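You operate a simulated robot arm through the tools that you are given. There is no shell and no other tool. Be economical: measure what you need, move in short steps, check, and stop when the job is done.

You run a simulated two-armed robot. Do the job below in one go: nothing can be reset, and whatever is moved stays where it is left.

Task
Fetch the blue card from the top of the boards table and set it in the inside of the wheels tray marked wheels. Put the cover on the top of the gear bench away on the parts shelf. Push the red bin lid that stands open shut. Fetch the bracket from the top of the pick bench and set it on the top of the fitting cart. Take the white roll and put it in the inside of the rework tray. Take the white pad on the top of the pick bench and put it away on the top of the grey table. Open the cupboard door, take the bare cover and put it on the floor of the cupboard, then shut the door. Put the green pot on the green card on the good shelf. Press the zero button three times. Put one of the capped studs from the top of the check bench on the shelf under the check bench. Put the red cover on the top of the grey table away on the top of the racks bench. Do these in any order. Set down upright: blue card, bracket, white roll.

The check looks at the end state, three seconds after you hand in, the way a careful person would. Anything else that was tipped, shoved, dropped, spilled or broken makes it a failure. A push-on lid holds only when it is set on centred and level and pressed home; a screw cap is set on level and turned clockwise until tight.

Robot
Two 7-joint arms with two-finger grippers on one trunk, on a base that drives. Base frame: it is fixed to the floor where the robot stands at the start and does not move with it; the origin is under the middle of the robot, x ahead of it, y to its left, z up. Lengths are in m, angles in rad, forces in N, time in s.
The left shoulder is at the start at [0.078, 0.151, 0.888], the right one opposite. With the tool pointing down near the work surface each hand reaches from about 0.32 to 0.8 m from the robot's upright axis, wherever it stands, measured 20 degrees to its own side. Places, roughly: bare cover (11x6x6 cm) [3.9, -5.7, 0.5]; blue card [0.5, 0, 0.75]; bracket (9x8x9 cm) [3.8, -3.8, 0.9]; capped stud (4x4x5 cm) [1.1, -7.3, 0.8]; cover (11x6x6 cm) [-2.8, 1.1, 0.9]; cupboard door [3.9, -7.2, 0.9]; floor of the cupboard [4.1, -7.2, 0.1]; green card [-0.75, -7.25, 1]; green pot (6x6x5 cm) [1, -7.2, 0.8]; inside of the rework tray (14x14 cm) [1.64, -7.18, 0.8]; inside of the wheels tray marked wheels (24x22 cm) [-1.68, -2.5, 0.3]; parts shelf (17x48 cm) [-4.64, -3.54, 0.84]; red bin lid [4, -2.7, 1.1]; red cover (12x12x4 cm) [-12.8, -1.3, 0.8]; shelf under the check bench [0.9, -7.3, 0.3]; top of the fitting cart [0.3, -4.7, 0.9]; top of the grey table [-14, -1, 0.8]; top of the racks bench [-14.4, 3.6, 0.8]; white pad (5x6x5 cm) [4, -4.5, 0.9]; white roll (5x5x10 cm) [4, -4, 0.9]; zero button [1.1, -7, 0.8]. Payload 2.54 kg a hand.
The tool frame of a hand sits at the grasp point between the pads (the TCP): z along the fingers, y along the line on which they close. The tips reach 0.03 m beyond it. Largest opening 0.116 m; the body of the gripper starts 0.095 m behind the TCP.
Orientation is that of the tool frame in the base frame, as a unit quaternion [x, y, z, w]. With the fingers straight down and closing along the base's y, the tool's x points along the base's -x, its y along +y and its z along -z.

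Tools
- The arms move only by the tool move_arm. It takes "left_increments", "right_increments" or both (then of equal length, played together; a hand with none holds still); each is a list of rows, each a list of 2 entries, a list of its own where there are three numbers: the shift along the tool's x, y, z in units of 25 mm (1.0 is 25 mm), then the turn, a rotation vector about the tool's x, y, z in units of 4 degrees (1.0 is 4 degrees). In form: [[[dx, dy, dz], [ax, ay, az]], ...]. A call has 1 to 10 rows; each row shifts and turns the commanded pose from where the row before left it, along the tool's axes as they then stand. "left_claw" and "right_claw" are, for a hand that has rows, the finger opening in m, from 0 to 0.116, set as the call begins (left out, the last holds). A call with a number of a shift or a turn outside -1 to 1 is refused whole. Rows are played at 5 a second. More than 0.05 m and 0.15 rad between two rows, or a gripper value outside its range, and nothing of the call is played. A pose out of reach is approached as far as the arm can. The call stops where the force on the tool passes 40 N (or 10 N more than at its start, if that is more) or the arm is blocked; 0.2 s more then pass. Each finger travels about 0.072 m/s and halts on what it meets, pressing with about 33 N; the grip force reading is that of the motor and also rises with nothing between the fingers. The clock runs only during rows and for 0.2 s after the last one: add rows that do not move to give the fingers time. It gives the time, the measured TCP pose, the force on the tool (base axes), the opening and the grip force at its end, in the units of the frame above (readings bear some noise), with the torque about the TCP (base axes, N m) and any sound that the robot's microphone picked up.
- Cameras (640 x 400 px; columns grow to the right, rows downward): "scene" is now at [0.1589, -0.0196, 1.0306]; the picture's right is [-0.22, -0.98, 0.00], its down [-0.33, 0.07, -0.94] and it looks along [0.92, -0.20, -0.33] (base axes); focal length 260 px, centre (320, 200). "left" rides on the left gripper at [0.069, 0.015, -0.122] in its tool frame; the picture's right is [-0.21, 0.98, 0.00], its down [-0.83, -0.18, -0.53] and it looks along [-0.52, -0.11, 0.85] (tool axes); focal length 251 px, centre (320, 200). "right" rides on the right gripper at [0.069, -0.015, -0.122] in its tool frame; the picture's right is [0.21, 0.98, 0.00], its down [-0.83, 0.18, -0.53] and it looks along [-0.52, 0.11, 0.85] (tool axes); focal length 251 px, centre (320, 200). There is no depth. A picture from a camera that has moved, and an enlarged one, comes with that camera's place and axes in the base frame and with its lens.
- snapshot(camera): a new picture of that camera. No time passes.
- lift_body(by): slides the trunk up (or, below 0, down) by that many m; the arms and the scene camera ride with it, the base frame stays. It gives what a move gives, with no picture.
- steer(legs): drives the robot by 1 to 6 legs, each [ahead, left, turn to the left] in m, m and rad, along the robot's own axes; the way and the turn of a leg run together, so that a leg with both is an arc; at most 1.5 m and 3.142 rad a leg. The arms and the cameras ride along, it lands a little off, and it stops where it bumps. It gives what a move gives.
- pan_tilt(pan, tilt): turns the head with the scene camera to pan (to the left, within 1.396 rad either way) and tilt (down, from -0.506 to 1.204), counted from straight ahead of the robot. It gives what a move gives.
- close_up(camera, box): a new picture of the part [left, top, right, bottom] of that camera's present view, enlarged. No time passes.
- sign_off(): hands the job in; it is judged then, once.

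Go step by step. Nothing tells you exact positions but the pictures and the camera data: compare them with the known pose of the tool, close in by small moves and look again before you grip or let go. The budget is 546 turns and 334 pictures, counting those below and the enlarged ones. Unless the task says otherwise, let go and move clear before handing in, and close with one line.

The tools are called after ">>>" as name(argument=value, ...) on one line, values as JSON. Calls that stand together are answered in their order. move_arm: Moves the arms, as the interface text tells. Its arguments: {"type":"object","properties":{"left_increments":{"type":"array"},"left_claw":{"type":"number"},"right_increments":{"type":"array"},"right_claw":{"type":"number"}},"required":[]} The other tools are called the same way: lift_body (by) slides the trunk up or down; steer (legs) drives the base; pan_tilt (pan, tilt) turns the head that bears the scene camera; snapshot (camera) takes a picture; close_up (camera, box) takes an enlarged picture of a part of a camera's view; sign_off () hands the job in.

At the start:

```text
clock: 0.0
left_ee_pos: [0.473, 0.0926, 0.9554]
left_tool_rot: [0.001, 1.0, 0.0, 0.0]
left_force: [0.3, -0.7, 0.1]
left_ft_torque: [-0.01, 0.0, -0.01]
left_gripper_width: 0.1161
left_grip_force: 0.2
right_ee_pos: [0.3768, -0.302, 0.9474]
right_tool_rot: [-0.001, 1.0, 0.0, 0.001]
right_force: [-0.3, -0.3, 0.0]
right_ft_torque: [-0.01, 0.03, 0.05]
right_gripper_width: 0.1161
right_grip_force: 0.1
trunk travel left (down, up): [-0.125, 0.164]
robot x, y, heading: [0.0012, 0.0032, 0.002]
head pan, tilt: [-0.218, 0.34]
```

scene: 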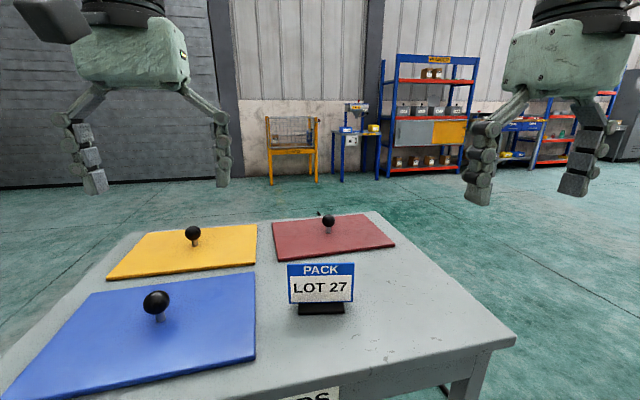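
right: 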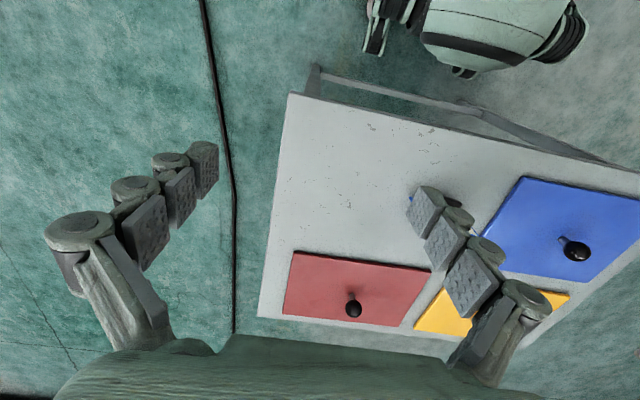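
left: 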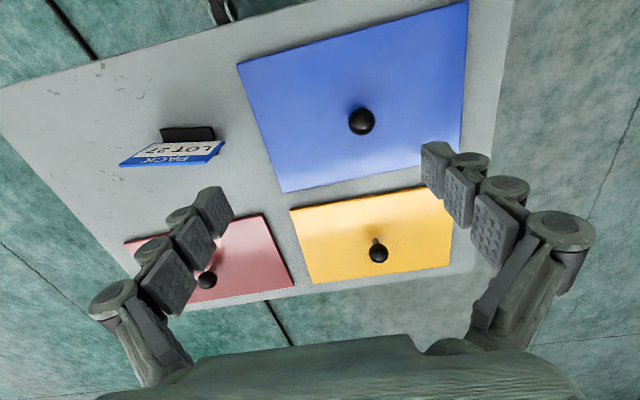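

I'll look closer at the boards table: there are three coloured boards with knobs and a standing card with a blue header. I need to know which is the blue card.

>>> close_up(camera="scene", box=[220, 190, 420, 320])

>>> pan_tilt(pan=0, tilt=0.9)

>>> snapshot(camera="scene")

```text
3.08 times, centred on (320, 255) of scene
camera zoom: at [0.1589, -0.0196, 1.0306], right [-0.22, -0.98, 0.0], down [-0.33, 0.07, -0.94], along [0.92, -0.2, -0.33], focal length 800 px, centre (320, 31)
```

zoom: 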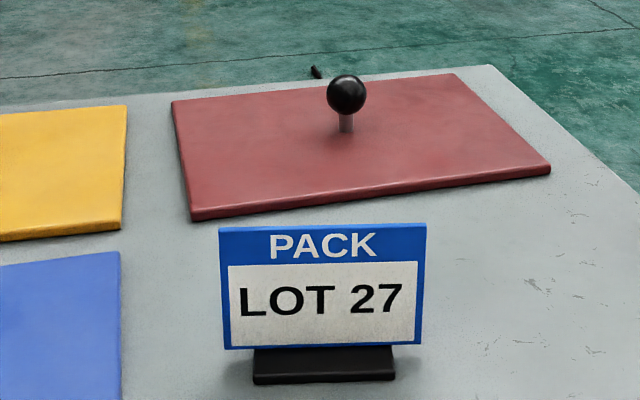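

```text
clock: 1.0
left_ee_pos: [0.4723, 0.0912, 0.9558]
left_tool_rot: [0.0, 1.0, 0.0, 0.0]
left_force: [-0.3, -0.4, -1.2]
left_ft_torque: [0.01, 0.01, 0.0]
left_gripper_width: 0.116
left_grip_force: 0.0
right_ee_pos: [0.375, -0.3002, 0.9477]
right_tool_rot: [0.0, 1.0, 0.0, 0.0]
right_force: [-0.3, 1.0, 0.8]
right_ft_torque: [0.01, -0.04, 0.02]
right_gripper_width: 0.116
right_grip_force: 0.0
trunk travel left (down, up): [-0.125, 0.164]
robot x, y, heading: [0.0004, 0.0022, -0.003]
head pan, tilt: [0.0, 0.901]
```

```text
329 pictures are left
camera scene: at [0.1434, 0.0006, 0.9822], right [0.0, -1.0, 0.0], down [-0.78, 0.0, -0.62], along [0.62, 0.0, -0.78], focal length 260 px, centre (320, 200)
```

scene: 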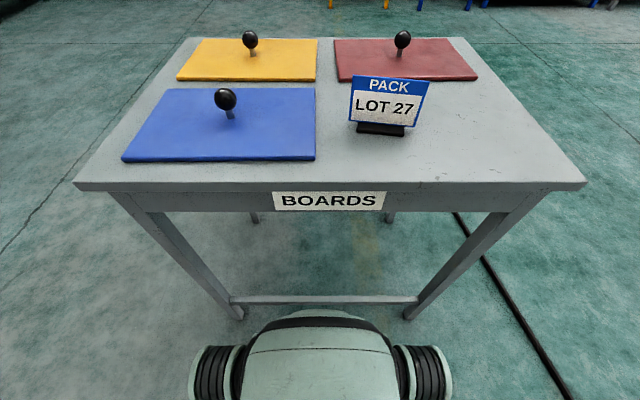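

The boards have lifting knobs, so a card could be lying under one. Before taking the standing "PACK" card as the blue one, I'll lift the blue board by its knob (ball at about [0.49, 0.138, 0.78]) and look.

>>> move_arm(left_increments=[[[-0.36, 0.92, 0], [0, 0, 0]], [[-0.36, 0.92, 0], [0, 0, 0]], [[0, 0, 1], [0, 0, 0]], [[0, 0, 1], [0, 0, 0]], [[0, 0, 1], [0, 0, 0]], [[0, 0, 1], [0, 0, 0]]], left_claw=0.08)

>>> snapshot(camera="left")

>>> snapshot(camera="scene")

```text
clock: 2.4
left_ee_pos: [0.4912, 0.1369, 0.8559]
left_tool_rot: [0.0, 1.0, 0.0, 0.001]
left_force: [0.3, -0.6, -0.4]
left_ft_torque: [-0.01, -0.02, -0.02]
left_gripper_width: 0.0801
left_grip_force: 0.1
right_ee_pos: [0.3761, -0.3019, 0.9472]
right_tool_rot: [-0.001, 1.0, 0.0, 0.0]
right_force: [-1.1, 0.3, -0.7]
right_ft_torque: [0.02, 0.0, -0.03]
right_gripper_width: 0.1162
right_grip_force: 0.1
trunk travel left (down, up): [-0.125, 0.164]
robot x, y, heading: [0.0015, 0.0001, -0.004]
head pan, tilt: [0.0, 0.901]
```

```text
328 pictures are left
camera left: at [0.4201, 0.1533, 0.979], right [0.21, 0.98, 0.0], down [0.83, -0.18, 0.53], along [0.52, -0.11, -0.84], focal length 251 px, centre (320, 200)
```

left: 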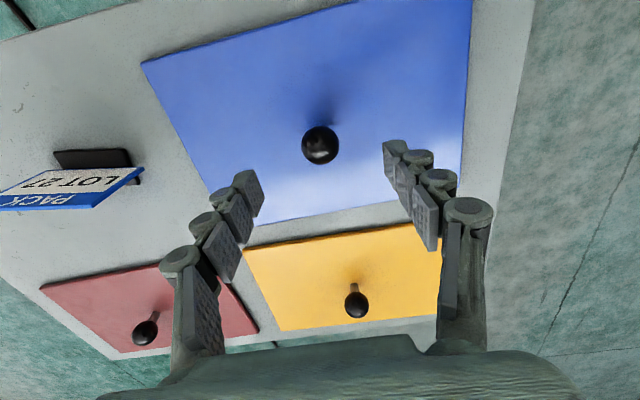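

```text
327 pictures are left
camera scene: at [0.1434, 0.0006, 0.9821], right [0.0, -1.0, 0.0], down [-0.78, 0.0, -0.62], along [0.62, 0.0, -0.78], focal length 260 px, centre (320, 200)
```

scene: 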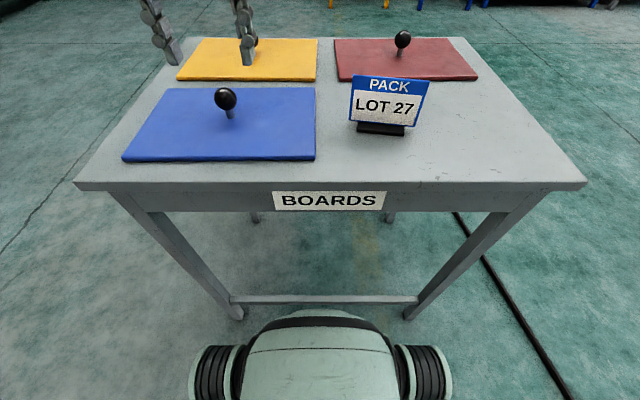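

The knob checks out at [0.49, 0.1385, 0.78], directly below the hand. I'll go down and grip it.

>>> move_arm(left_increments=[[[0, 0.06, 1], [0, 0, 0]], [[0, 0, 1], [0, 0, 0]], [[0, 0, 0.9], [0, 0, 0]]])

>>> snapshot(camera="left")

```text
clock: 3.2
left_ee_pos: [0.4904, 0.1382, 0.7834]
left_tool_rot: [0.0, 1.0, -0.001, 0.0]
left_force: [0.4, 0.1, 1.1]
left_ft_torque: [-0.03, 0.03, 0.02]
left_gripper_width: 0.0801
left_grip_force: 0.1
right_ee_pos: [0.3742, -0.3016, 0.9474]
right_tool_rot: [0.0, 1.0, 0.0, 0.001]
right_force: [0.4, 0.4, -0.5]
right_ft_torque: [0.01, 0.0, -0.01]
right_gripper_width: 0.1158
right_grip_force: 0.1
trunk travel left (down, up): [-0.125, 0.164]
robot x, y, heading: [0.0003, 0.0002, 0.003]
head pan, tilt: [0.0, 0.901]
```

```text
326 pictures are left
camera left: at [0.4193, 0.1542, 0.9066], right [0.21, 0.98, 0.0], down [0.83, -0.18, 0.53], along [0.52, -0.11, -0.85], focal length 251 px, centre (320, 200)
```

left: 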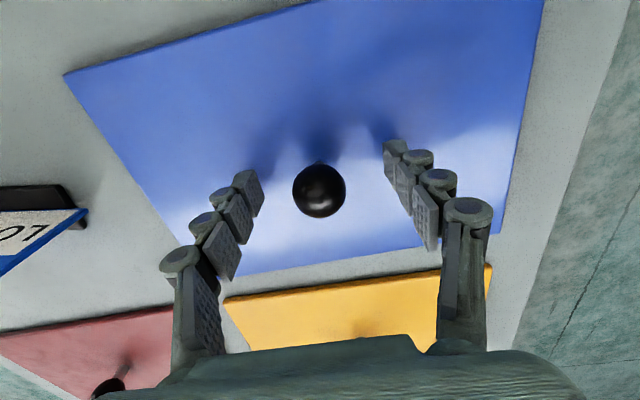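

The ball is between the pads. I'll close and lift.

>>> move_arm(left_increments=[[[0, 0, 0], [0, 0, 0]], [[0, 0, 0], [0, 0, 0]], [[0, 0, 0], [0, 0, 0]], [[0, 0, 0], [0, 0, 0]], [[0, 0, -1], [0, 0, 0]], [[0, 0, -1], [0, 0, 0]], [[0, 0, -1], [0, 0, 0]], [[0, 0, -1], [0, 0, 0]]], left_claw=0.0)

>>> snapshot(camera="scene")

>>> snapshot(camera="right")

```text
clock: 5.0
left_ee_pos: [0.4915, 0.1368, 0.8861]
left_tool_rot: [0.0, 1.0, 0.0, 0.0]
left_force: [0.5, -0.4, -2.9]
left_ft_torque: [-0.01, 0.01, 0.02]
left_gripper_width: 0.0297
left_grip_force: 32.7
right_ee_pos: [0.3754, -0.3009, 0.9463]
right_tool_rot: [0.0, 1.0, 0.0, -0.001]
right_force: [-0.3, -0.3, -0.4]
right_ft_torque: [0.0, -0.05, 0.01]
right_gripper_width: 0.1161
right_grip_force: 0.0
trunk travel left (down, up): [-0.125, 0.164]
robot x, y, heading: [0.0009, 0.0014, -0.001]
head pan, tilt: [0.0, 0.901]
```

```text
325 pictures are left
camera scene: at [0.1434, 0.0006, 0.982], right [0.0, -1.0, 0.0], down [-0.78, 0.0, -0.62], along [0.62, 0.0, -0.78], focal length 260 px, centre (320, 200)
```

scene: 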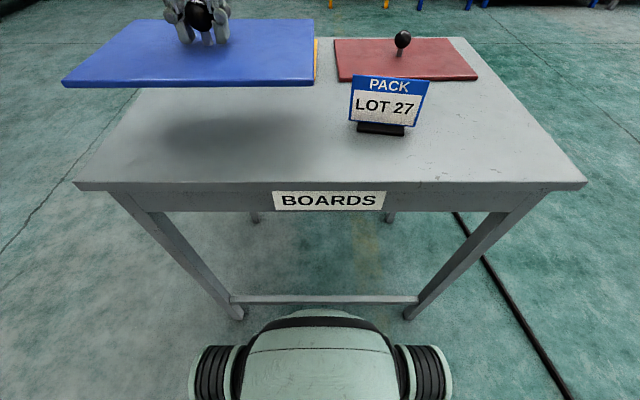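

```text
324 pictures are left
camera right: at [0.3072, -0.3173, 1.0705], right [-0.21, 0.98, 0.0], down [0.83, 0.18, 0.53], along [0.52, 0.11, -0.85], focal length 251 px, centre (320, 200)
```

right: 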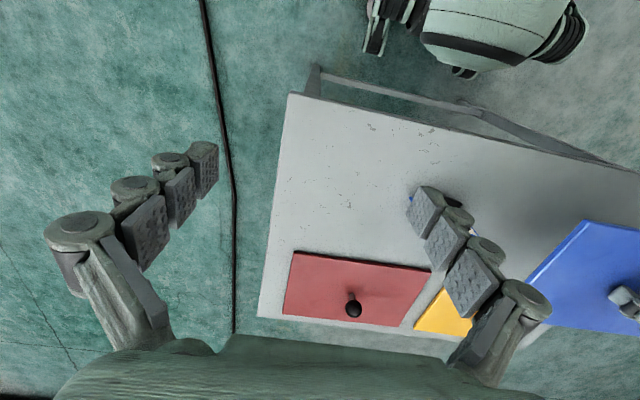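

Nothing lies under the blue board, so I'll set it back and check the yellow one.

>>> move_arm(left_increments=[[[0, 0, 1], [0, 0, 0]], [[0, 0, 1], [0, 0, 0]], [[0, 0, 1], [0, 0, 0]], [[0, 0, 0.98], [0, 0, 0]]])

>>> move_arm(left_increments=[[[0, 0, 0], [0, 0, 0]], [[0, 0, 0], [0, 0, 0]], [[0, 0, 0], [0, 0, 0]], [[0, 0, 0], [0, 0, 0]], [[0, 0, -1], [0, 0, 0]], [[0, 0, -1], [0, 0, 0]], [[0, 0, -1], [0, 0, 0]], [[0, 0, -1], [0, 0, 0]]], left_claw=0.08)

>>> snapshot(camera="scene")

>>> snapshot(camera="left")

```text
clock: 6.0
left_ee_pos: [0.4912, 0.1378, 0.7835]
left_tool_rot: [0.0, 1.0, -0.001, 0.0]
left_force: [0.0, -0.4, -2.2]
left_ft_torque: [-0.03, 0.02, 0.01]
left_gripper_width: 0.0293
left_grip_force: 32.9
right_ee_pos: [0.3761, -0.3015, 0.9473]
right_tool_rot: [0.0, 1.0, 0.0, 0.0]
right_force: [0.3, 0.7, -0.6]
right_ft_torque: [0.02, -0.06, 0.02]
right_gripper_width: 0.1161
right_grip_force: 0.0
trunk travel left (down, up): [-0.125, 0.164]
robot x, y, heading: [-0.0027, 0.0016, 0.005]
head pan, tilt: [0.0, 0.901]
```

```text
clock: 7.8
left_ee_pos: [0.4885, 0.1401, 0.8824]
left_tool_rot: [0.0, 1.0, 0.0, 0.0]
left_force: [0.3, 0.6, 0.9]
left_ft_torque: [0.01, -0.04, -0.02]
left_gripper_width: 0.0802
left_grip_force: 0.1
right_ee_pos: [0.3753, -0.3006, 0.9474]
right_tool_rot: [0.0, 1.0, 0.0, 0.0]
right_force: [0.2, -0.1, -0.8]
right_ft_torque: [0.01, -0.04, 0.02]
right_gripper_width: 0.1159
right_grip_force: 0.0
trunk travel left (down, up): [-0.125, 0.164]
robot x, y, heading: [0.0005, 0.0001, 0.002]
head pan, tilt: [0.0, 0.901]
```

```text
323 pictures are left
camera scene: at [0.1433, 0.0006, 0.9821], right [0.0, -1.0, 0.0], down [-0.78, 0.0, -0.62], along [0.62, 0.0, -0.78], focal length 260 px, centre (320, 200)
```

scene: 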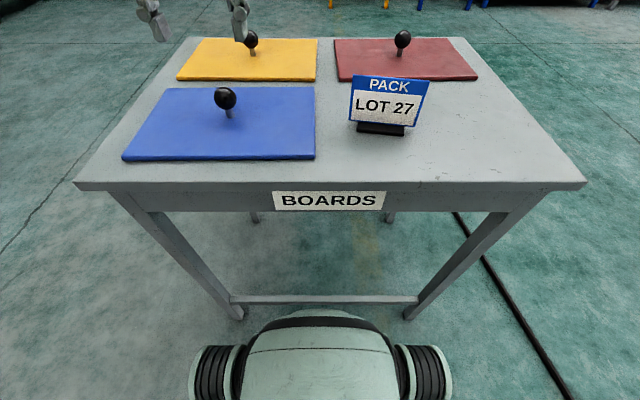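

```text
322 pictures are left
camera left: at [0.4192, 0.1559, 1.0063], right [0.21, 0.98, 0.0], down [0.83, -0.18, 0.53], along [0.52, -0.11, -0.85], focal length 251 px, centre (320, 200)
```

left: 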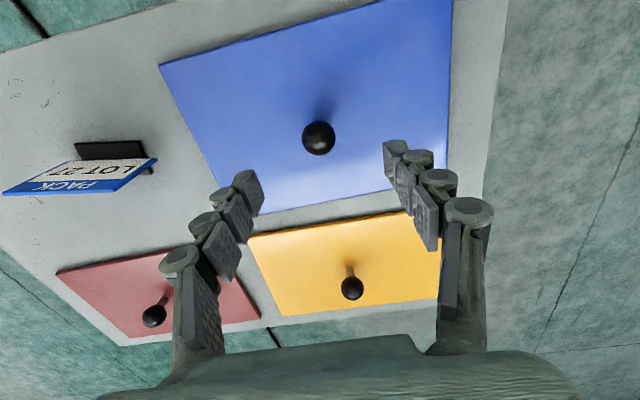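

The blue board is back in place. Next the yellow knob at about [0.702, 0.138, 0.78].

>>> move_arm(left_increments=[[[-1, 0, 0], [0, 0, 0]], [[-1, 0, 0], [0, 0, 0]], [[-1, 0, 0], [0, 0, 0]], [[-1, 0, 0], [0, 0, 0]], [[-1, 0, 0], [0, 0, 0]], [[-1, 0, 0], [0, 0, 0]], [[-1, 0, 0], [0, 0, 0]], [[-1, 0, 0], [0, 0, 0]], [[-0.5, 0, 1], [0, 0, 0]], [[0, 0, 1], [0, 0, 0]]])

>>> snapshot(camera="left")

```text
clock: 10.0
left_ee_pos: [0.7051, 0.1405, 0.8305]
left_tool_rot: [0.0, 1.0, 0.0, 0.0]
left_force: [0.6, 0.2, 0.1]
left_ft_torque: [-0.01, -0.01, 0.03]
left_gripper_width: 0.0802
left_grip_force: 0.1
right_ee_pos: [0.3755, -0.3007, 0.9481]
right_tool_rot: [0.001, 1.0, 0.0, 0.0]
right_force: [-0.6, 0.3, 0.5]
right_ft_torque: [0.0, -0.03, 0.02]
right_gripper_width: 0.1159
right_grip_force: 0.1
trunk travel left (down, up): [-0.125, 0.164]
robot x, y, heading: [0.0009, -0.0018, -0.0]
head pan, tilt: [0.0, 0.901]
```

```text
321 pictures are left
camera left: at [0.6355, 0.1569, 0.9544], right [0.21, 0.98, 0.0], down [0.83, -0.18, 0.53], along [0.52, -0.11, -0.85], focal length 251 px, centre (320, 200)
```

left: 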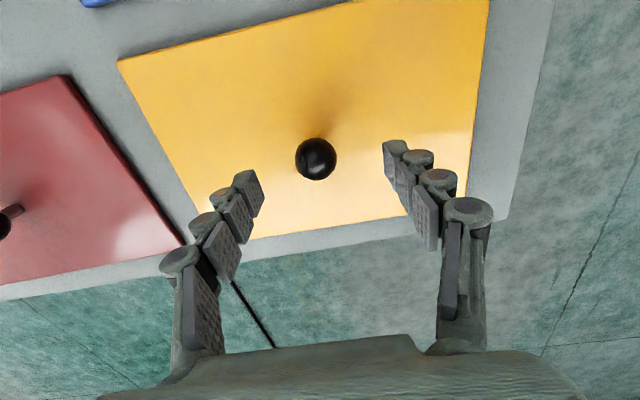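

>>> move_arm(left_increments=[[[0, 0, 1], [0, 0, 0]], [[0, 0, 0.9], [0, 0, 0]], [[0, 0, 0], [0, 0, 0]]])

>>> move_arm(left_increments=[[[0, 0, 0], [0, 0, 0]], [[0, 0, 0], [0, 0, 0]], [[0, 0, 0], [0, 0, 0]], [[0, 0, 0], [0, 0, 0]], [[0, 0, -1], [0, 0, 0]], [[0, 0, -1], [0, 0, 0]], [[0, 0, -1], [0, 0, 0]]], left_claw=0.0)

>>> snapshot(camera="scene")

```text
clock: 10.8
left_ee_pos: [0.7022, 0.1398, 0.7846]
left_tool_rot: [0.001, 1.0, 0.0, 0.0]
left_force: [-0.3, -1.1, 0.8]
left_ft_torque: [0.0, -0.01, 0.01]
left_gripper_width: 0.08
left_grip_force: 0.0
right_ee_pos: [0.3765, -0.3012, 0.9467]
right_tool_rot: [0.0, 1.0, 0.0, 0.001]
right_force: [0.5, -0.3, 1.4]
right_ft_torque: [0.02, 0.03, 0.03]
right_gripper_width: 0.1162
right_grip_force: 0.0
trunk travel left (down, up): [-0.125, 0.164]
robot x, y, heading: [0.0008, -0.0016, -0.005]
head pan, tilt: [0.0, 0.901]
```

```text
clock: 12.4
left_ee_pos: [0.7037, 0.1399, 0.8606]
left_tool_rot: [-0.001, 1.0, 0.0, 0.0]
left_force: [-0.9, 0.8, -3.1]
left_ft_torque: [0.0, 0.01, 0.0]
left_gripper_width: 0.0294
left_grip_force: 33.3
right_ee_pos: [0.3745, -0.3009, 0.9476]
right_tool_rot: [0.0, 1.0, 0.0, -0.001]
right_force: [-0.1, 0.2, -0.2]
right_ft_torque: [0.03, 0.02, 0.02]
right_gripper_width: 0.1157
right_grip_force: 0.1
trunk travel left (down, up): [-0.125, 0.164]
robot x, y, heading: [-0.0001, 0.0024, 0.001]
head pan, tilt: [0.0, 0.901]
```

```text
320 pictures are left
camera scene: at [0.1435, 0.0006, 0.982], right [0.0, -1.0, 0.0], down [-0.78, 0.0, -0.62], along [0.62, 0.0, -0.78], focal length 260 px, centre (320, 200)
```

scene: 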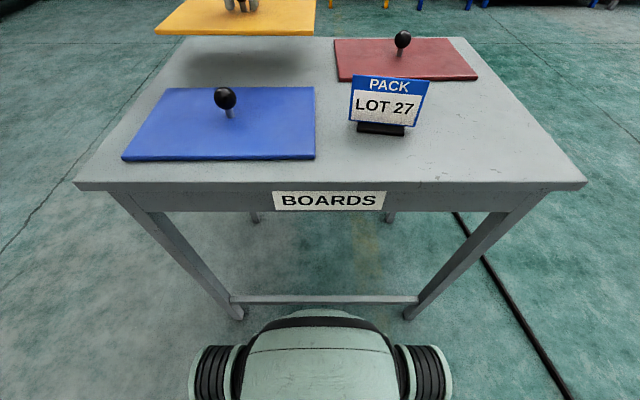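

Nothing under yellow either. I'll set it back, then check the red one with the right hand.

>>> move_arm(left_increments=[[[0, 0, 1], [0, 0, 0]], [[0, 0, 1], [0, 0, 0]], [[0, 0, 0.98], [0, 0, 0]]])

>>> move_arm(left_increments=[[[0, 0, 0], [0, 0, 0]], [[0, 0, 0], [0, 0, 0]], [[0, 0, 0], [0, 0, 0]], [[0, 0, 0], [0, 0, 0]], [[0, 0, -1], [0, 0, 0]], [[0, 0, -1], [0, 0, 0]], [[0, 0, -1], [0, 0, 0]], [[0, 0, -1], [0, 0, 0]], [[0, 0, -1], [0, 0, 0]], [[0, 0, -1], [0, 0, 0]]], right_increments=[[[-1, 0.55, 0], [0, 0, 0]], [[-1, 0.55, 0], [0, 0, 0]], [[-1, 0.55, 0], [0, 0, 0]], [[-1, 0.55, 0], [0, 0, 0]], [[-1, 0.55, 0], [0, 0, 0]], [[-1, 0.55, 0], [0, 0, 0]], [[-1, 0.55, 0], [0, 0, 0]], [[-1, 0.55, 0], [0, 0, 0]], [[-1, 0.55, 0], [0, 0, 0]], [[-1, 0.5, 0], [0, 0, 0]]], left_claw=0.08, right_claw=0.08)

>>> move_arm(right_increments=[[[-1, 0, 0], [0, 0, 0]], [[-1, 0, 0], [0, 0, 0]], [[-1, 0, 0], [0, 0, 0]], [[0, 0, 1], [0, 0, 0]], [[0, 0, 1], [0, 0, 0]], [[0, 0, 1], [0, 0, 0]]])

>>> snapshot(camera="right")

>>> snapshot(camera="scene")

```text
clock: 13.2
left_ee_pos: [0.7035, 0.1413, 0.7871]
left_tool_rot: [0.0, 1.0, -0.001, 0.0]
left_force: [0.2, 0.4, -2.8]
left_ft_torque: [0.06, 0.04, 0.02]
left_gripper_width: 0.0295
left_grip_force: 33.1
right_ee_pos: [0.3765, -0.3015, 0.9466]
right_tool_rot: [0.001, 1.0, 0.001, 0.0]
right_force: [-0.2, 0.3, 0.4]
right_ft_torque: [0.02, -0.02, -0.01]
right_gripper_width: 0.1162
right_grip_force: 0.0
trunk travel left (down, up): [-0.125, 0.164]
robot x, y, heading: [-0.0, 0.0009, 0.001]
head pan, tilt: [0.0, 0.901]
```

```text
clock: 15.4
left_ee_pos: [0.7052, 0.1384, 0.9362]
left_tool_rot: [0.001, 1.0, 0.0, 0.0]
left_force: [-0.1, -0.1, 0.1]
left_ft_torque: [-0.03, -0.01, 0.01]
left_gripper_width: 0.0799
left_grip_force: 0.0
right_ee_pos: [0.5855, -0.1941, 0.9365]
right_tool_rot: [0.001, 1.0, 0.0, -0.001]
right_force: [-0.1, 0.2, -0.6]
right_ft_torque: [0.0, -0.01, -0.01]
right_gripper_width: 0.08
right_grip_force: 0.1
right hand out of reach, approached as far as the arm can: row 9, 10
trunk travel left (down, up): [-0.125, 0.164]
robot x, y, heading: [0.0026, -0.001, 0.003]
head pan, tilt: [0.0, 0.901]
```

```text
clock: 16.8
left_ee_pos: [0.7045, 0.1408, 0.936]
left_tool_rot: [0.001, 1.0, 0.001, 0.0]
left_force: [-0.7, -0.6, -0.2]
left_ft_torque: [-0.02, 0.01, -0.04]
left_gripper_width: 0.0803
left_grip_force: 0.0
right_ee_pos: [0.6098, -0.2185, 0.8557]
right_tool_rot: [-0.001, 1.0, 0.0, 0.0]
right_force: [0.6, 0.6, 0.7]
right_ft_torque: [-0.02, 0.02, -0.03]
right_gripper_width: 0.0801
right_grip_force: 0.0
right hand out of reach, approached as far as the arm can: row 1, 2, 3
trunk travel left (down, up): [-0.125, 0.164]
robot x, y, heading: [0.002, 0.002, 0.003]
head pan, tilt: [0.0, 0.901]
```

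```text
319 pictures are left
camera right: at [0.5425, -0.2348, 0.9792], right [-0.21, 0.98, 0.0], down [0.83, 0.18, 0.53], along [0.52, 0.12, -0.85], focal length 251 px, centre (320, 200)
```

right: 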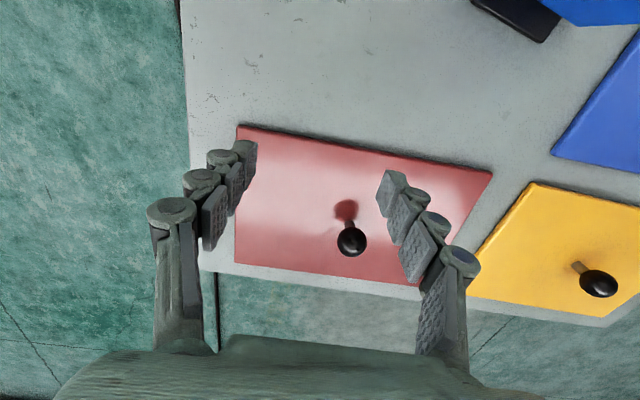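

```text
318 pictures are left
camera scene: at [0.1435, 0.0006, 0.9821], right [0.0, -1.0, 0.0], down [-0.78, 0.0, -0.62], along [0.62, 0.0, -0.78], focal length 260 px, centre (320, 200)
```

scene: 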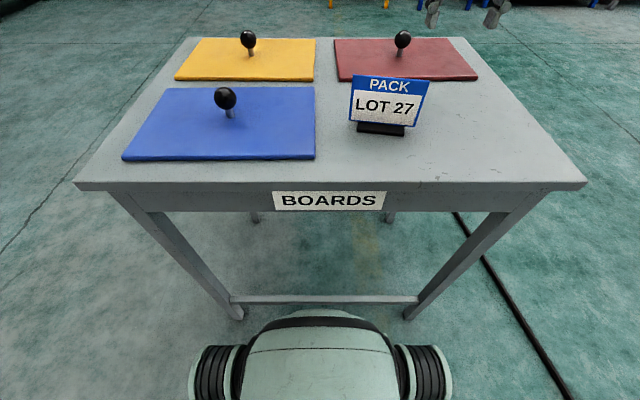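

The right arm stopped short. I'll see whether it settles to the commanded pose.

>>> move_arm(right_increments=[[[0, 0, 0], [0, 0, 0]], [[0, 0, 0], [0, 0, 0]], [[0, 0, 0], [0, 0, 0]]])

```text
clock: 17.6
left_ee_pos: [0.7043, 0.1394, 0.935]
left_tool_rot: [0.001, 1.0, 0.0, 0.0]
left_force: [0.8, -1.0, 0.1]
left_ft_torque: [0.02, 0.0, -0.02]
left_gripper_width: 0.08
left_grip_force: 0.1
right_ee_pos: [0.6098, -0.2192, 0.8569]
right_tool_rot: [0.0, 1.0, 0.0, 0.0]
right_force: [0.4, -0.3, -0.2]
right_ft_torque: [0.02, -0.01, 0.05]
right_gripper_width: 0.0801
right_grip_force: 0.1
trunk travel left (down, up): [-0.125, 0.164]
robot x, y, heading: [0.0003, 0.0035, -0.001]
head pan, tilt: [0.0, 0.901]
```

>>> move_arm(right_increments=[[[-0.5, 0, 0], [0, 0, 0]], [[-0.5, 0.3, 0], [0, 0, 0]], [[-0.5, 0.3, 0], [0, 0, 0]], [[-0.5, 0.3, 0], [0, 0, 0]], [[-0.5, 0.3, 0], [0, 0, 0]], [[-0.5, 0.3, 0], [0, 0, 0]]])

```text
clock: 19.0
left_ee_pos: [0.705, 0.1395, 0.9345]
left_tool_rot: [0.0, 1.0, 0.0, 0.0]
left_force: [-0.5, 0.4, -0.9]
left_ft_torque: [0.04, 0.01, 0.02]
left_gripper_width: 0.0802
left_grip_force: 0.0
right_ee_pos: [0.6355, -0.211, 0.8526]
right_tool_rot: [0.0, 1.0, 0.002, 0.001]
right_force: [-0.4, 1.1, 0.0]
right_ft_torque: [-0.01, -0.01, 0.0]
right_gripper_width: 0.08
right_grip_force: 0.1
right hand out of reach, approached as far as the arm can: row 3, 4, 5, 6
trunk travel left (down, up): [-0.125, 0.164]
robot x, y, heading: [0.002, -0.0011, 0.003]
head pan, tilt: [0.0, 0.901]
```

The right arm's posture limits it there. I'll retract it, strafe the base 0.3 m right and use the left arm on the red knob.

>>> move_arm(right_increments=[[[0, 0, -1], [0, 0, 0]], [[0, 0, -1], [0, 0, 0]], [[0, 0, -1], [0, 0, 0]], [[1, -0.2, 0], [0, 0, 0]], [[1, -0.2, 0], [0, 0, 0]], [[1, -0.2, 0], [0, 0, 0]], [[1, -0.2, 0], [0, 0, 0]], [[1, -0.2, 0], [0, 0, 0]], [[1, -0.2, 0], [0, 0, 0]], [[1, -0.2, 0], [0, 0, 0]]])

>>> steer(legs=[[0, -0.3, 0]])

>>> snapshot(camera="left")

>>> snapshot(camera="scene")

```text
clock: 21.2
left_ee_pos: [0.7045, 0.1406, 0.9365]
left_tool_rot: [0.0, 1.0, -0.001, 0.001]
left_force: [0.2, -0.2, 0.4]
left_ft_torque: [0.02, 0.0, 0.0]
left_gripper_width: 0.08
left_grip_force: 0.0
right_ee_pos: [0.4417, -0.2575, 0.9168]
right_tool_rot: [0.0, 1.0, -0.001, -0.001]
right_force: [0.5, -0.3, 0.3]
right_ft_torque: [0.0, -0.02, -0.01]
right_gripper_width: 0.0799
right_grip_force: 0.0
right hand out of reach, approached as far as the arm can: row 1, 2, 3
trunk travel left (down, up): [-0.125, 0.164]
robot x, y, heading: [0.0011, -0.0, 0.004]
head pan, tilt: [0.0, 0.901]
```

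```text
clock: 24.6
left_ee_pos: [0.704, -0.1606, 0.9353]
left_tool_rot: [-0.001, 1.0, -0.001, -0.001]
left_force: [-0.3, -0.7, -0.2]
left_ft_torque: [0.03, 0.03, -0.01]
left_gripper_width: 0.08
left_grip_force: 0.0
right_ee_pos: [0.4434, -0.5587, 0.9174]
right_tool_rot: [-0.001, 1.0, 0.0, 0.0]
right_force: [0.9, -0.2, -0.4]
right_ft_torque: [-0.02, 0.02, 0.06]
right_gripper_width: 0.0802
right_grip_force: 0.1
trunk travel left (down, up): [-0.125, 0.164]
robot x, y, heading: [-0.0005, -0.3024, 0.001]
head pan, tilt: [0.0, 0.901]
```

```text
317 pictures are left
camera left: at [0.6339, -0.145, 1.0588], right [0.21, 0.98, 0.0], down [0.83, -0.18, 0.53], along [0.52, -0.11, -0.85], focal length 251 px, centre (320, 200)
```

left: 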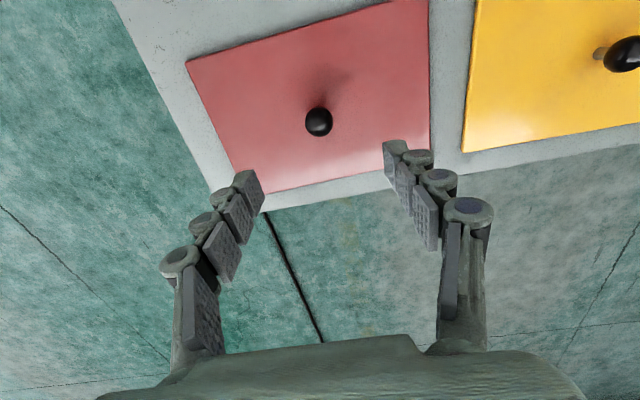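

```text
316 pictures are left
camera scene: at [0.1435, -0.3003, 0.9821], right [0.0, -1.0, 0.0], down [-0.78, 0.0, -0.62], along [0.62, 0.0, -0.78], focal length 260 px, centre (320, 200)
```

scene: 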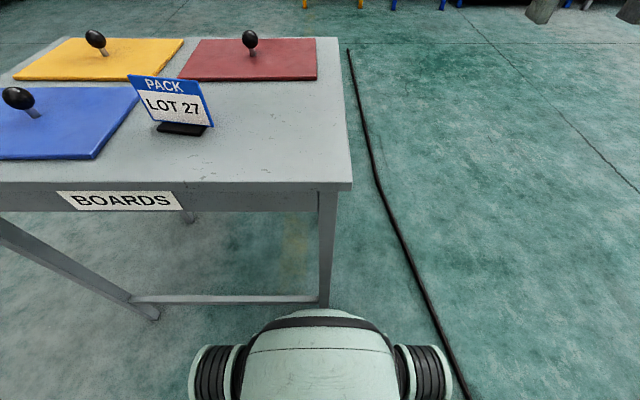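

The red knob sits right under the left hand; going down.

>>> move_arm(left_increments=[[[0, 0, 1], [0, 0, 0]], [[0, 0, 1], [0, 0, 0]], [[0, 0, 1], [0, 0, 0]], [[0, 0, 1], [0, 0, 0]], [[0, 0, 1], [0, 0, 0]], [[0, 0, 1], [0, 0, 0]], [[0, 0, 0], [0, 0, 0]]])

>>> move_arm(left_increments=[[[0, 0, 0], [0, 0, 0]], [[0, 0, 0], [0, 0, 0]], [[0, 0, 0], [0, 0, 0]], [[0, 0, 0], [0, 0, 0]], [[0, 0, -1], [0, 0, 0]], [[0, 0, -1], [0, 0, 0]], [[0, 0, -1], [0, 0, 0]]], left_claw=0.0)

>>> snapshot(camera="scene")

```text
clock: 26.2
left_ee_pos: [0.704, -0.1609, 0.7867]
left_tool_rot: [-0.001, 1.0, 0.0, 0.001]
left_force: [0.6, -1.1, 0.0]
left_ft_torque: [0.01, -0.04, -0.01]
left_gripper_width: 0.0799
left_grip_force: 0.0
right_ee_pos: [0.4416, -0.5578, 0.9169]
right_tool_rot: [-0.001, 1.0, 0.0, 0.0]
right_force: [0.6, -0.5, -0.6]
right_ft_torque: [0.0, 0.0, 0.03]
right_gripper_width: 0.0799
right_grip_force: 0.1
trunk travel left (down, up): [-0.125, 0.164]
robot x, y, heading: [-0.002, -0.3, -0.001]
head pan, tilt: [0.0, 0.901]
```

```text
clock: 27.9
left_ee_pos: [0.7045, -0.1599, 0.8603]
left_tool_rot: [0.0, 1.0, -0.001, -0.001]
left_force: [0.5, 0.7, -2.2]
left_ft_torque: [0.01, 0.01, 0.02]
left_gripper_width: 0.0296
left_grip_force: 33.3
right_ee_pos: [0.4405, -0.5576, 0.9169]
right_tool_rot: [-0.001, 1.0, 0.0, 0.001]
right_force: [-0.8, -0.7, 0.1]
right_ft_torque: [-0.03, -0.02, -0.02]
right_gripper_width: 0.0801
right_grip_force: 0.1
trunk travel left (down, up): [-0.125, 0.164]
robot x, y, heading: [0.004, -0.3003, -0.004]
head pan, tilt: [0.0, 0.901]
```

```text
315 pictures are left
camera scene: at [0.1436, -0.3002, 0.982], right [0.0, -1.0, 0.0], down [-0.78, 0.0, -0.62], along [0.62, 0.0, -0.78], focal length 260 px, centre (320, 200)
```

scene: 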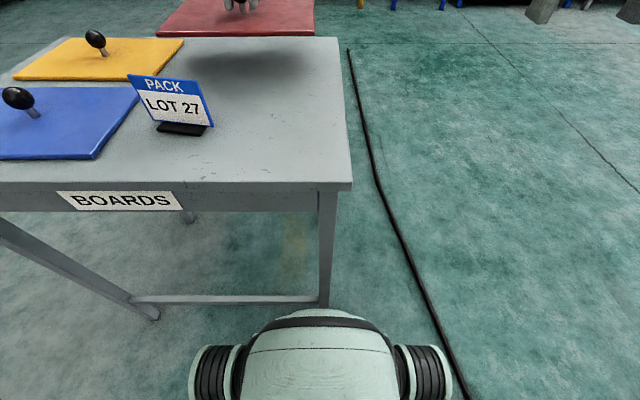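

Nothing under any board, so the blue card is the standing "PACK LOT 27" card. I'll set the red board back and let go.

>>> move_arm(left_increments=[[[0, 0, 1], [0, 0, 0]], [[0, 0, 1], [0, 0, 0]], [[0, 0, 0.98], [0, 0, 0]]])

>>> move_arm(left_increments=[[[0, 0, 0], [0, 0, 0]], [[0, 0, 0], [0, 0, 0]], [[0, 0, 0], [0, 0, 0]], [[0, 0, 0], [0, 0, 0]], [[0, 0, -1], [0, 0, 0]], [[0, 0, -1], [0, 0, 0]], [[0, 0, -1], [0, 0, 0]], [[0, 0, -1], [0, 0, 0]], [[0, 0, -1], [0, 0, 0]], [[0, 0, -1], [0, 0, 0]]], left_claw=0.08)

>>> pan_tilt(pan=0.5, tilt=0.8)

>>> close_up(camera="scene", box=[160, 50, 480, 250])

>>> snapshot(camera="left")

```text
clock: 28.6
left_ee_pos: [0.7039, -0.1598, 0.7867]
left_tool_rot: [-0.001, 1.0, 0.001, 0.001]
left_force: [1.6, 0.0, -1.2]
left_ft_torque: [0.04, 0.08, 0.0]
left_gripper_width: 0.0298
left_grip_force: 32.7
right_ee_pos: [0.4412, -0.5583, 0.9158]
right_tool_rot: [-0.001, 1.0, 0.001, -0.001]
right_force: [0.3, -0.4, 0.3]
right_ft_torque: [-0.04, -0.03, -0.02]
right_gripper_width: 0.0799
right_grip_force: 0.0
trunk travel left (down, up): [-0.125, 0.164]
robot x, y, heading: [0.0028, -0.2988, -0.003]
head pan, tilt: [0.0, 0.901]
```

```text
clock: 30.9
left_ee_pos: [0.7041, -0.1626, 0.9371]
left_tool_rot: [0.0, 1.0, 0.0, 0.001]
left_force: [-0.5, 0.1, 0.6]
left_ft_torque: [-0.03, 0.01, -0.02]
left_gripper_width: 0.08
left_grip_force: 0.0
right_ee_pos: [0.4419, -0.5587, 0.917]
right_tool_rot: [0.0, 1.0, 0.001, 0.001]
right_force: [0.6, -0.2, -0.5]
right_ft_torque: [0.03, -0.01, -0.03]
right_gripper_width: 0.0798
right_grip_force: 0.1
trunk travel left (down, up): [-0.125, 0.164]
robot x, y, heading: [-0.0019, -0.3002, -0.002]
head pan, tilt: [0.0, 0.901]
```

```text
clock: 31.8
left_ee_pos: [0.7035, -0.1619, 0.9363]
left_tool_rot: [-0.001, 1.0, 0.0, 0.0]
left_force: [-0.4, 0.9, -0.3]
left_ft_torque: [0.04, -0.01, -0.01]
left_gripper_width: 0.0799
left_grip_force: 0.1
right_ee_pos: [0.441, -0.558, 0.9155]
right_tool_rot: [-0.002, 1.0, 0.001, 0.0]
right_force: [0.6, -0.7, 0.6]
right_ft_torque: [0.03, -0.02, 0.0]
right_gripper_width: 0.0802
right_grip_force: 0.2
trunk travel left (down, up): [-0.125, 0.164]
robot x, y, heading: [0.0018, -0.3003, -0.001]
head pan, tilt: [0.499, 0.799]
```

```text
2.00 times, centred on (320, 150) of scene
camera zoom: at [0.1388, -0.2617, 0.99], right [0.48, -0.88, 0.0], down [-0.63, -0.34, -0.7], along [0.61, 0.33, -0.72], focal length 520 px, centre (320, 300)
```

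zoom: 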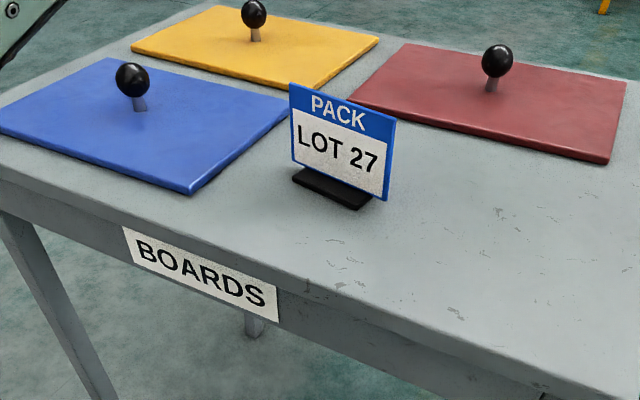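

```text
313 pictures are left
camera left: at [0.6341, -0.1452, 1.0596], right [0.21, 0.98, 0.0], down [0.83, -0.18, 0.54], along [0.52, -0.11, -0.84], focal length 251 px, centre (320, 200)
```

left: 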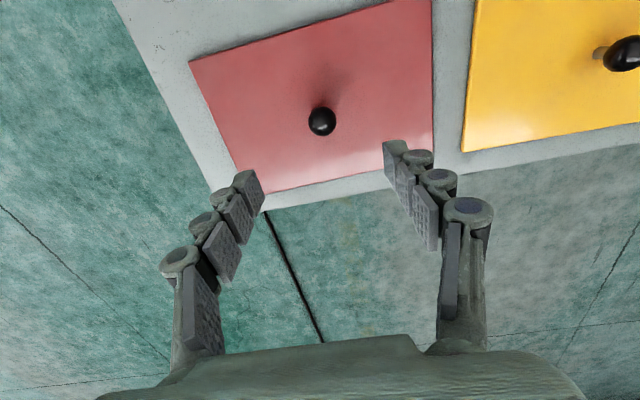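

The card stands at about [0.483, -0.091], top about 0.81, its face turned about 12° from the base y axis. I'll move the left hand over it and yaw the fingers so they close across its thickness.

>>> move_arm(left_increments=[[[0.98, 0.316, 0], [0, 0, 0]], [[0.98, 0.316, 0], [0, 0, 0]], [[0.98, 0.316, 0], [0, 0, 0]], [[0.98, 0.316, 0], [0, 0, 0]], [[0.98, 0.316, 0], [0, 0, 0]], [[0.98, 0.316, 0], [0, 0, 0]], [[0.98, 0.316, 0], [0, 0, 0]], [[0.98, 0.316, 0], [0, 0, 0]], [[0.98, 0.316, 0], [0, 0, 0]]])

>>> move_arm(left_increments=[[[0, 0, 0], [0, 0, -1]], [[0, 0, 0], [0, 0, -1]], [[0, 0, 0], [0, 0, -1]], [[0, 0, 0], [0, 0, -1]], [[0, 0, 0], [0, 0, -1]], [[0, 0, 0], [0, 0, -1]], [[0, 0, 0], [0, 0, -1]], [[0, 0, 0], [0, 0, -1]], [[0, 0, 0], [0, 0, -1]], [[0, 0, 0], [0, 0, -1]]])

>>> move_arm(left_increments=[[[0, 0, 0], [0, 0, -1]], [[0, 0, 0], [0, 0, -1]], [[0, 0, 0], [0, 0, -1]], [[0, 0, 0], [0, 0, -1]], [[0, 0, 0], [0, 0, -1]], [[0, 0, 0], [0, 0, -1]], [[0, 0, 0], [0, 0, -1]], [[0, 0, 0], [0, 0, -1]], [[0, 0, 0], [0, 0, -1]], [[0, 0, 0], [0, 0, -0.4]]])

>>> snapshot(camera="left")

>>> snapshot(camera="scene")

```text
clock: 33.8
left_ee_pos: [0.5048, -0.0949, 0.9433]
left_tool_rot: [-0.001, 1.0, 0.0, 0.0]
left_force: [0.4, -0.2, -0.1]
left_ft_torque: [0.02, -0.01, -0.03]
left_gripper_width: 0.0803
left_grip_force: 0.0
left hand out of reach, approached as far as the arm can: row 1
right_ee_pos: [0.4408, -0.5583, 0.9161]
right_tool_rot: [-0.001, 1.0, 0.0, 0.001]
right_force: [-0.1, 0.8, -0.2]
right_ft_torque: [-0.01, 0.02, -0.02]
right_gripper_width: 0.0802
right_grip_force: 0.0
trunk travel left (down, up): [-0.125, 0.164]
robot x, y, heading: [-0.0005, -0.3008, -0.001]
head pan, tilt: [0.499, 0.799]
```

```text
clock: 36.0
left_ee_pos: [0.5051, -0.0938, 0.9431]
left_tool_rot: [-0.342, 0.94, -0.001, 0.0]
left_force: [-0.1, -0.2, -0.5]
left_ft_torque: [0.02, -0.02, -0.01]
left_gripper_width: 0.0799
left_grip_force: 0.0
right_ee_pos: [0.4411, -0.558, 0.9165]
right_tool_rot: [-0.001, 1.0, -0.001, 0.0]
right_force: [-0.6, -0.1, 0.6]
right_ft_torque: [-0.04, 0.02, 0.01]
right_gripper_width: 0.0801
right_grip_force: 0.1
trunk travel left (down, up): [-0.125, 0.164]
robot x, y, heading: [-0.002, -0.3019, -0.005]
head pan, tilt: [0.499, 0.799]
```

```text
clock: 38.2
left_ee_pos: [0.5059, -0.0944, 0.9412]
left_tool_rot: [-0.627, 0.779, 0.0, 0.001]
left_force: [0.1, -0.1, 0.1]
left_ft_torque: [0.04, -0.02, 0.01]
left_gripper_width: 0.0801
left_grip_force: 0.1
right_ee_pos: [0.4421, -0.5578, 0.9166]
right_tool_rot: [-0.001, 1.0, 0.001, 0.0]
right_force: [0.7, 0.5, -0.3]
right_ft_torque: [0.0, 0.01, 0.02]
right_gripper_width: 0.08
right_grip_force: 0.0
trunk travel left (down, up): [-0.125, 0.164]
robot x, y, heading: [0.0019, -0.3003, 0.0]
head pan, tilt: [0.499, 0.799]
```

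```text
312 pictures are left
camera left: at [0.475, -0.1575, 1.0655], right [-0.91, 0.42, 0.0], down [0.35, 0.77, 0.53], along [0.22, 0.48, -0.85], focal length 251 px, centre (320, 200)
```

left: 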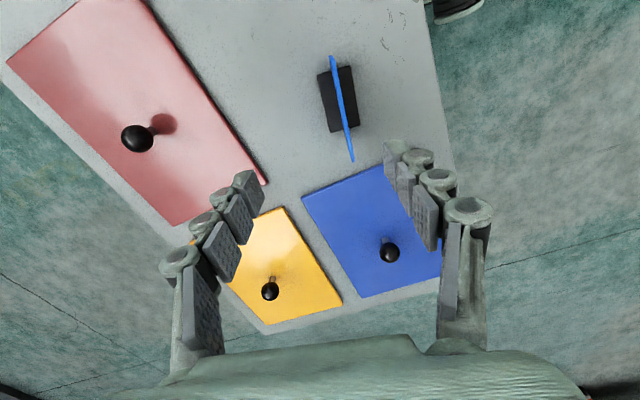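

```text
311 pictures are left
camera scene: at [0.1388, -0.2616, 0.99], right [0.48, -0.88, 0.0], down [-0.63, -0.34, -0.7], along [0.61, 0.33, -0.72], focal length 260 px, centre (320, 200)
```

scene: 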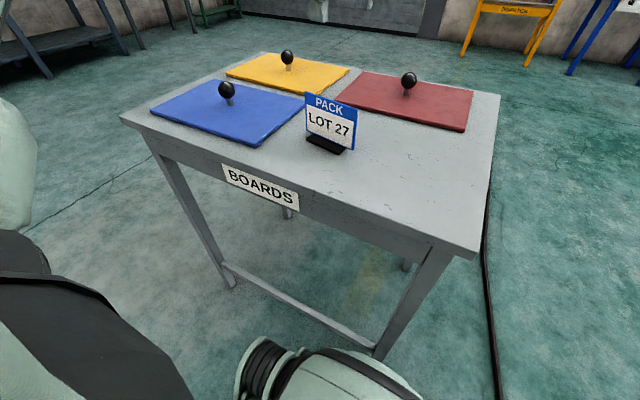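

The wrist view gives the card centred at [0.479, -0.099], width at 10° to y. I'll align and come down to just above it.

>>> move_arm(left_increments=[[[0, 0, 0], [0, 0, -0.57]], [[0.36, 1, 0], [0, 0, 0]], [[0, 0, 1], [0, 0, 0]], [[0, 0, 1], [0, 0, 0]], [[0, 0, 1], [0, 0, 0]]])

>>> snapshot(camera="left")

```text
clock: 39.4
left_ee_pos: [0.4788, -0.0967, 0.867]
left_tool_rot: [-0.643, 0.766, -0.001, 0.001]
left_force: [-0.2, 0.8, -0.2]
left_ft_torque: [0.01, 0.0, 0.0]
left_gripper_width: 0.0802
left_grip_force: 0.1
right_ee_pos: [0.4421, -0.5585, 0.9169]
right_tool_rot: [-0.001, 1.0, 0.001, 0.001]
right_force: [-0.3, 0.3, 0.3]
right_ft_torque: [-0.02, 0.01, -0.03]
right_gripper_width: 0.0803
right_grip_force: 0.1
trunk travel left (down, up): [-0.125, 0.164]
robot x, y, heading: [-0.0005, -0.301, 0.004]
head pan, tilt: [0.499, 0.799]
```

```text
310 pictures are left
camera left: at [0.4504, -0.161, 0.9906], right [-0.92, 0.38, 0.0], down [0.32, 0.78, 0.53], along [0.2, 0.49, -0.85], focal length 251 px, centre (320, 200)
```

left: 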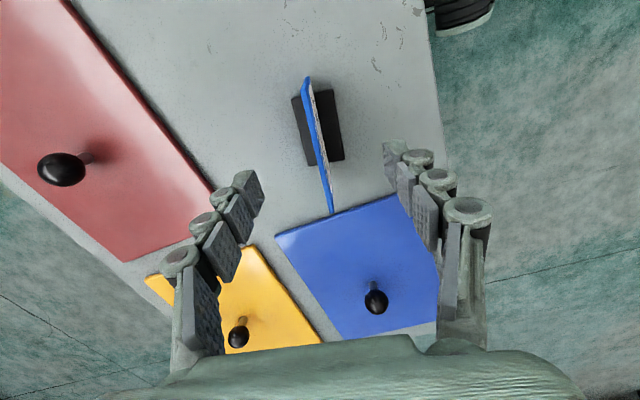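

Card lies centred between the fingers. Down to z≈0.795 and grip.

>>> move_arm(left_increments=[[[0, 0, 1], [0, 0, 0]], [[0, 0, 1], [0, 0, 0]], [[0, 0, 0.85], [0, 0, 0]]])

>>> snapshot(camera="left")

>>> close_up(camera="scene", box=[240, 60, 440, 185])

```text
clock: 40.2
left_ee_pos: [0.4805, -0.0987, 0.7954]
left_tool_rot: [-0.643, 0.766, -0.001, 0.0]
left_force: [1.1, 0.4, -0.8]
left_ft_torque: [-0.02, 0.0, 0.02]
left_gripper_width: 0.0801
left_grip_force: 0.0
right_ee_pos: [0.4417, -0.5588, 0.9161]
right_tool_rot: [-0.001, 1.0, 0.0, 0.001]
right_force: [-0.2, -0.4, -0.6]
right_ft_torque: [-0.01, 0.02, -0.01]
right_gripper_width: 0.0801
right_grip_force: 0.1
trunk travel left (down, up): [-0.125, 0.164]
robot x, y, heading: [0.0005, -0.3008, -0.001]
head pan, tilt: [0.499, 0.799]
```

```text
309 pictures are left
camera left: at [0.4526, -0.1622, 0.9184], right [-0.92, 0.38, 0.0], down [0.32, 0.78, 0.53], along [0.2, 0.49, -0.85], focal length 251 px, centre (320, 200)
```

left: 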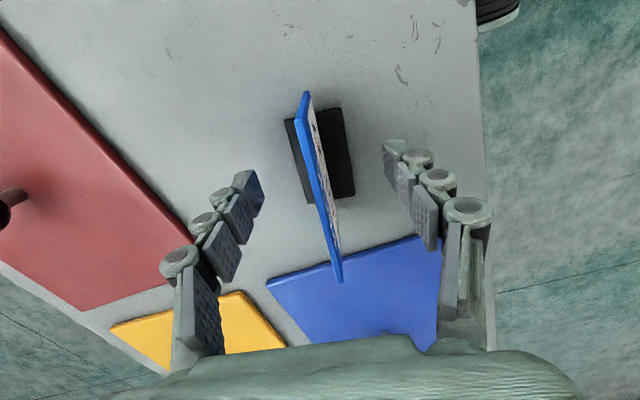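

```text
3.20 times, centred on (340, 122) of scene
camera zoom: at [0.1389, -0.2616, 0.99], right [0.48, -0.88, 0.0], down [-0.63, -0.34, -0.7], along [0.61, 0.33, -0.72], focal length 832 px, centre (256, 448)
```

zoom: 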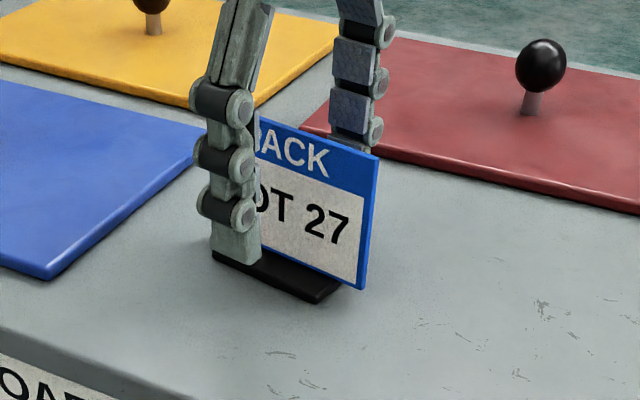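

Well placed. Closing and lifting.

>>> move_arm(left_increments=[[[0, 0, 0], [0, 0, 0]], [[0, 0, 0], [0, 0, 0]], [[0, 0, 0], [0, 0, 0]], [[0, 0, 0], [0, 0, 0]], [[0, 0, 0], [0, 0, 0]], [[0, 0, -1], [0, 0, 0]], [[0, 0, -1], [0, 0, 0]], [[0, 0, -1], [0, 0, 0]], [[0, 0, -1], [0, 0, 0]], [[0, 0, -1], [0, 0, 0]]], left_claw=0.0)

>>> snapshot(camera="left")

>>> snapshot(camera="scene")

```text
clock: 42.4
left_ee_pos: [0.4791, -0.0985, 0.9214]
left_tool_rot: [-0.643, 0.766, 0.0, 0.0]
left_force: [0.4, -0.6, -0.6]
left_ft_torque: [-0.01, -0.03, 0.0]
left_gripper_width: 0.0058
left_grip_force: 31.8
right_ee_pos: [0.4419, -0.5592, 0.9157]
right_tool_rot: [-0.001, 1.0, 0.0, -0.001]
right_force: [0.3, -0.3, -0.4]
right_ft_torque: [0.0, -0.02, 0.04]
right_gripper_width: 0.0802
right_grip_force: 0.1
trunk travel left (down, up): [-0.125, 0.164]
robot x, y, heading: [0.0029, -0.2978, -0.002]
head pan, tilt: [0.499, 0.799]
```

```text
307 pictures are left
camera left: at [0.4496, -0.1628, 1.0435], right [-0.92, 0.38, 0.0], down [0.32, 0.78, 0.53], along [0.2, 0.49, -0.85], focal length 251 px, centre (320, 200)
```

left: 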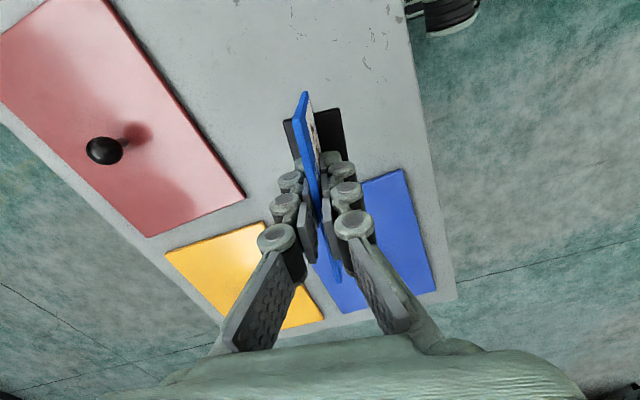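

```text
306 pictures are left
camera scene: at [0.1387, -0.2617, 0.99], right [0.48, -0.88, 0.0], down [-0.63, -0.34, -0.7], along [0.61, 0.33, -0.72], focal length 260 px, centre (320, 200)
```

scene: 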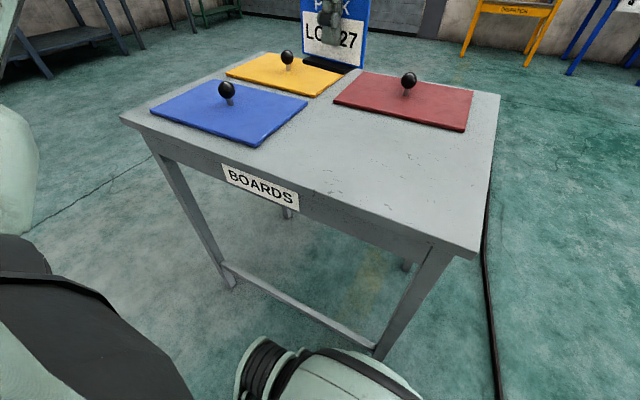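

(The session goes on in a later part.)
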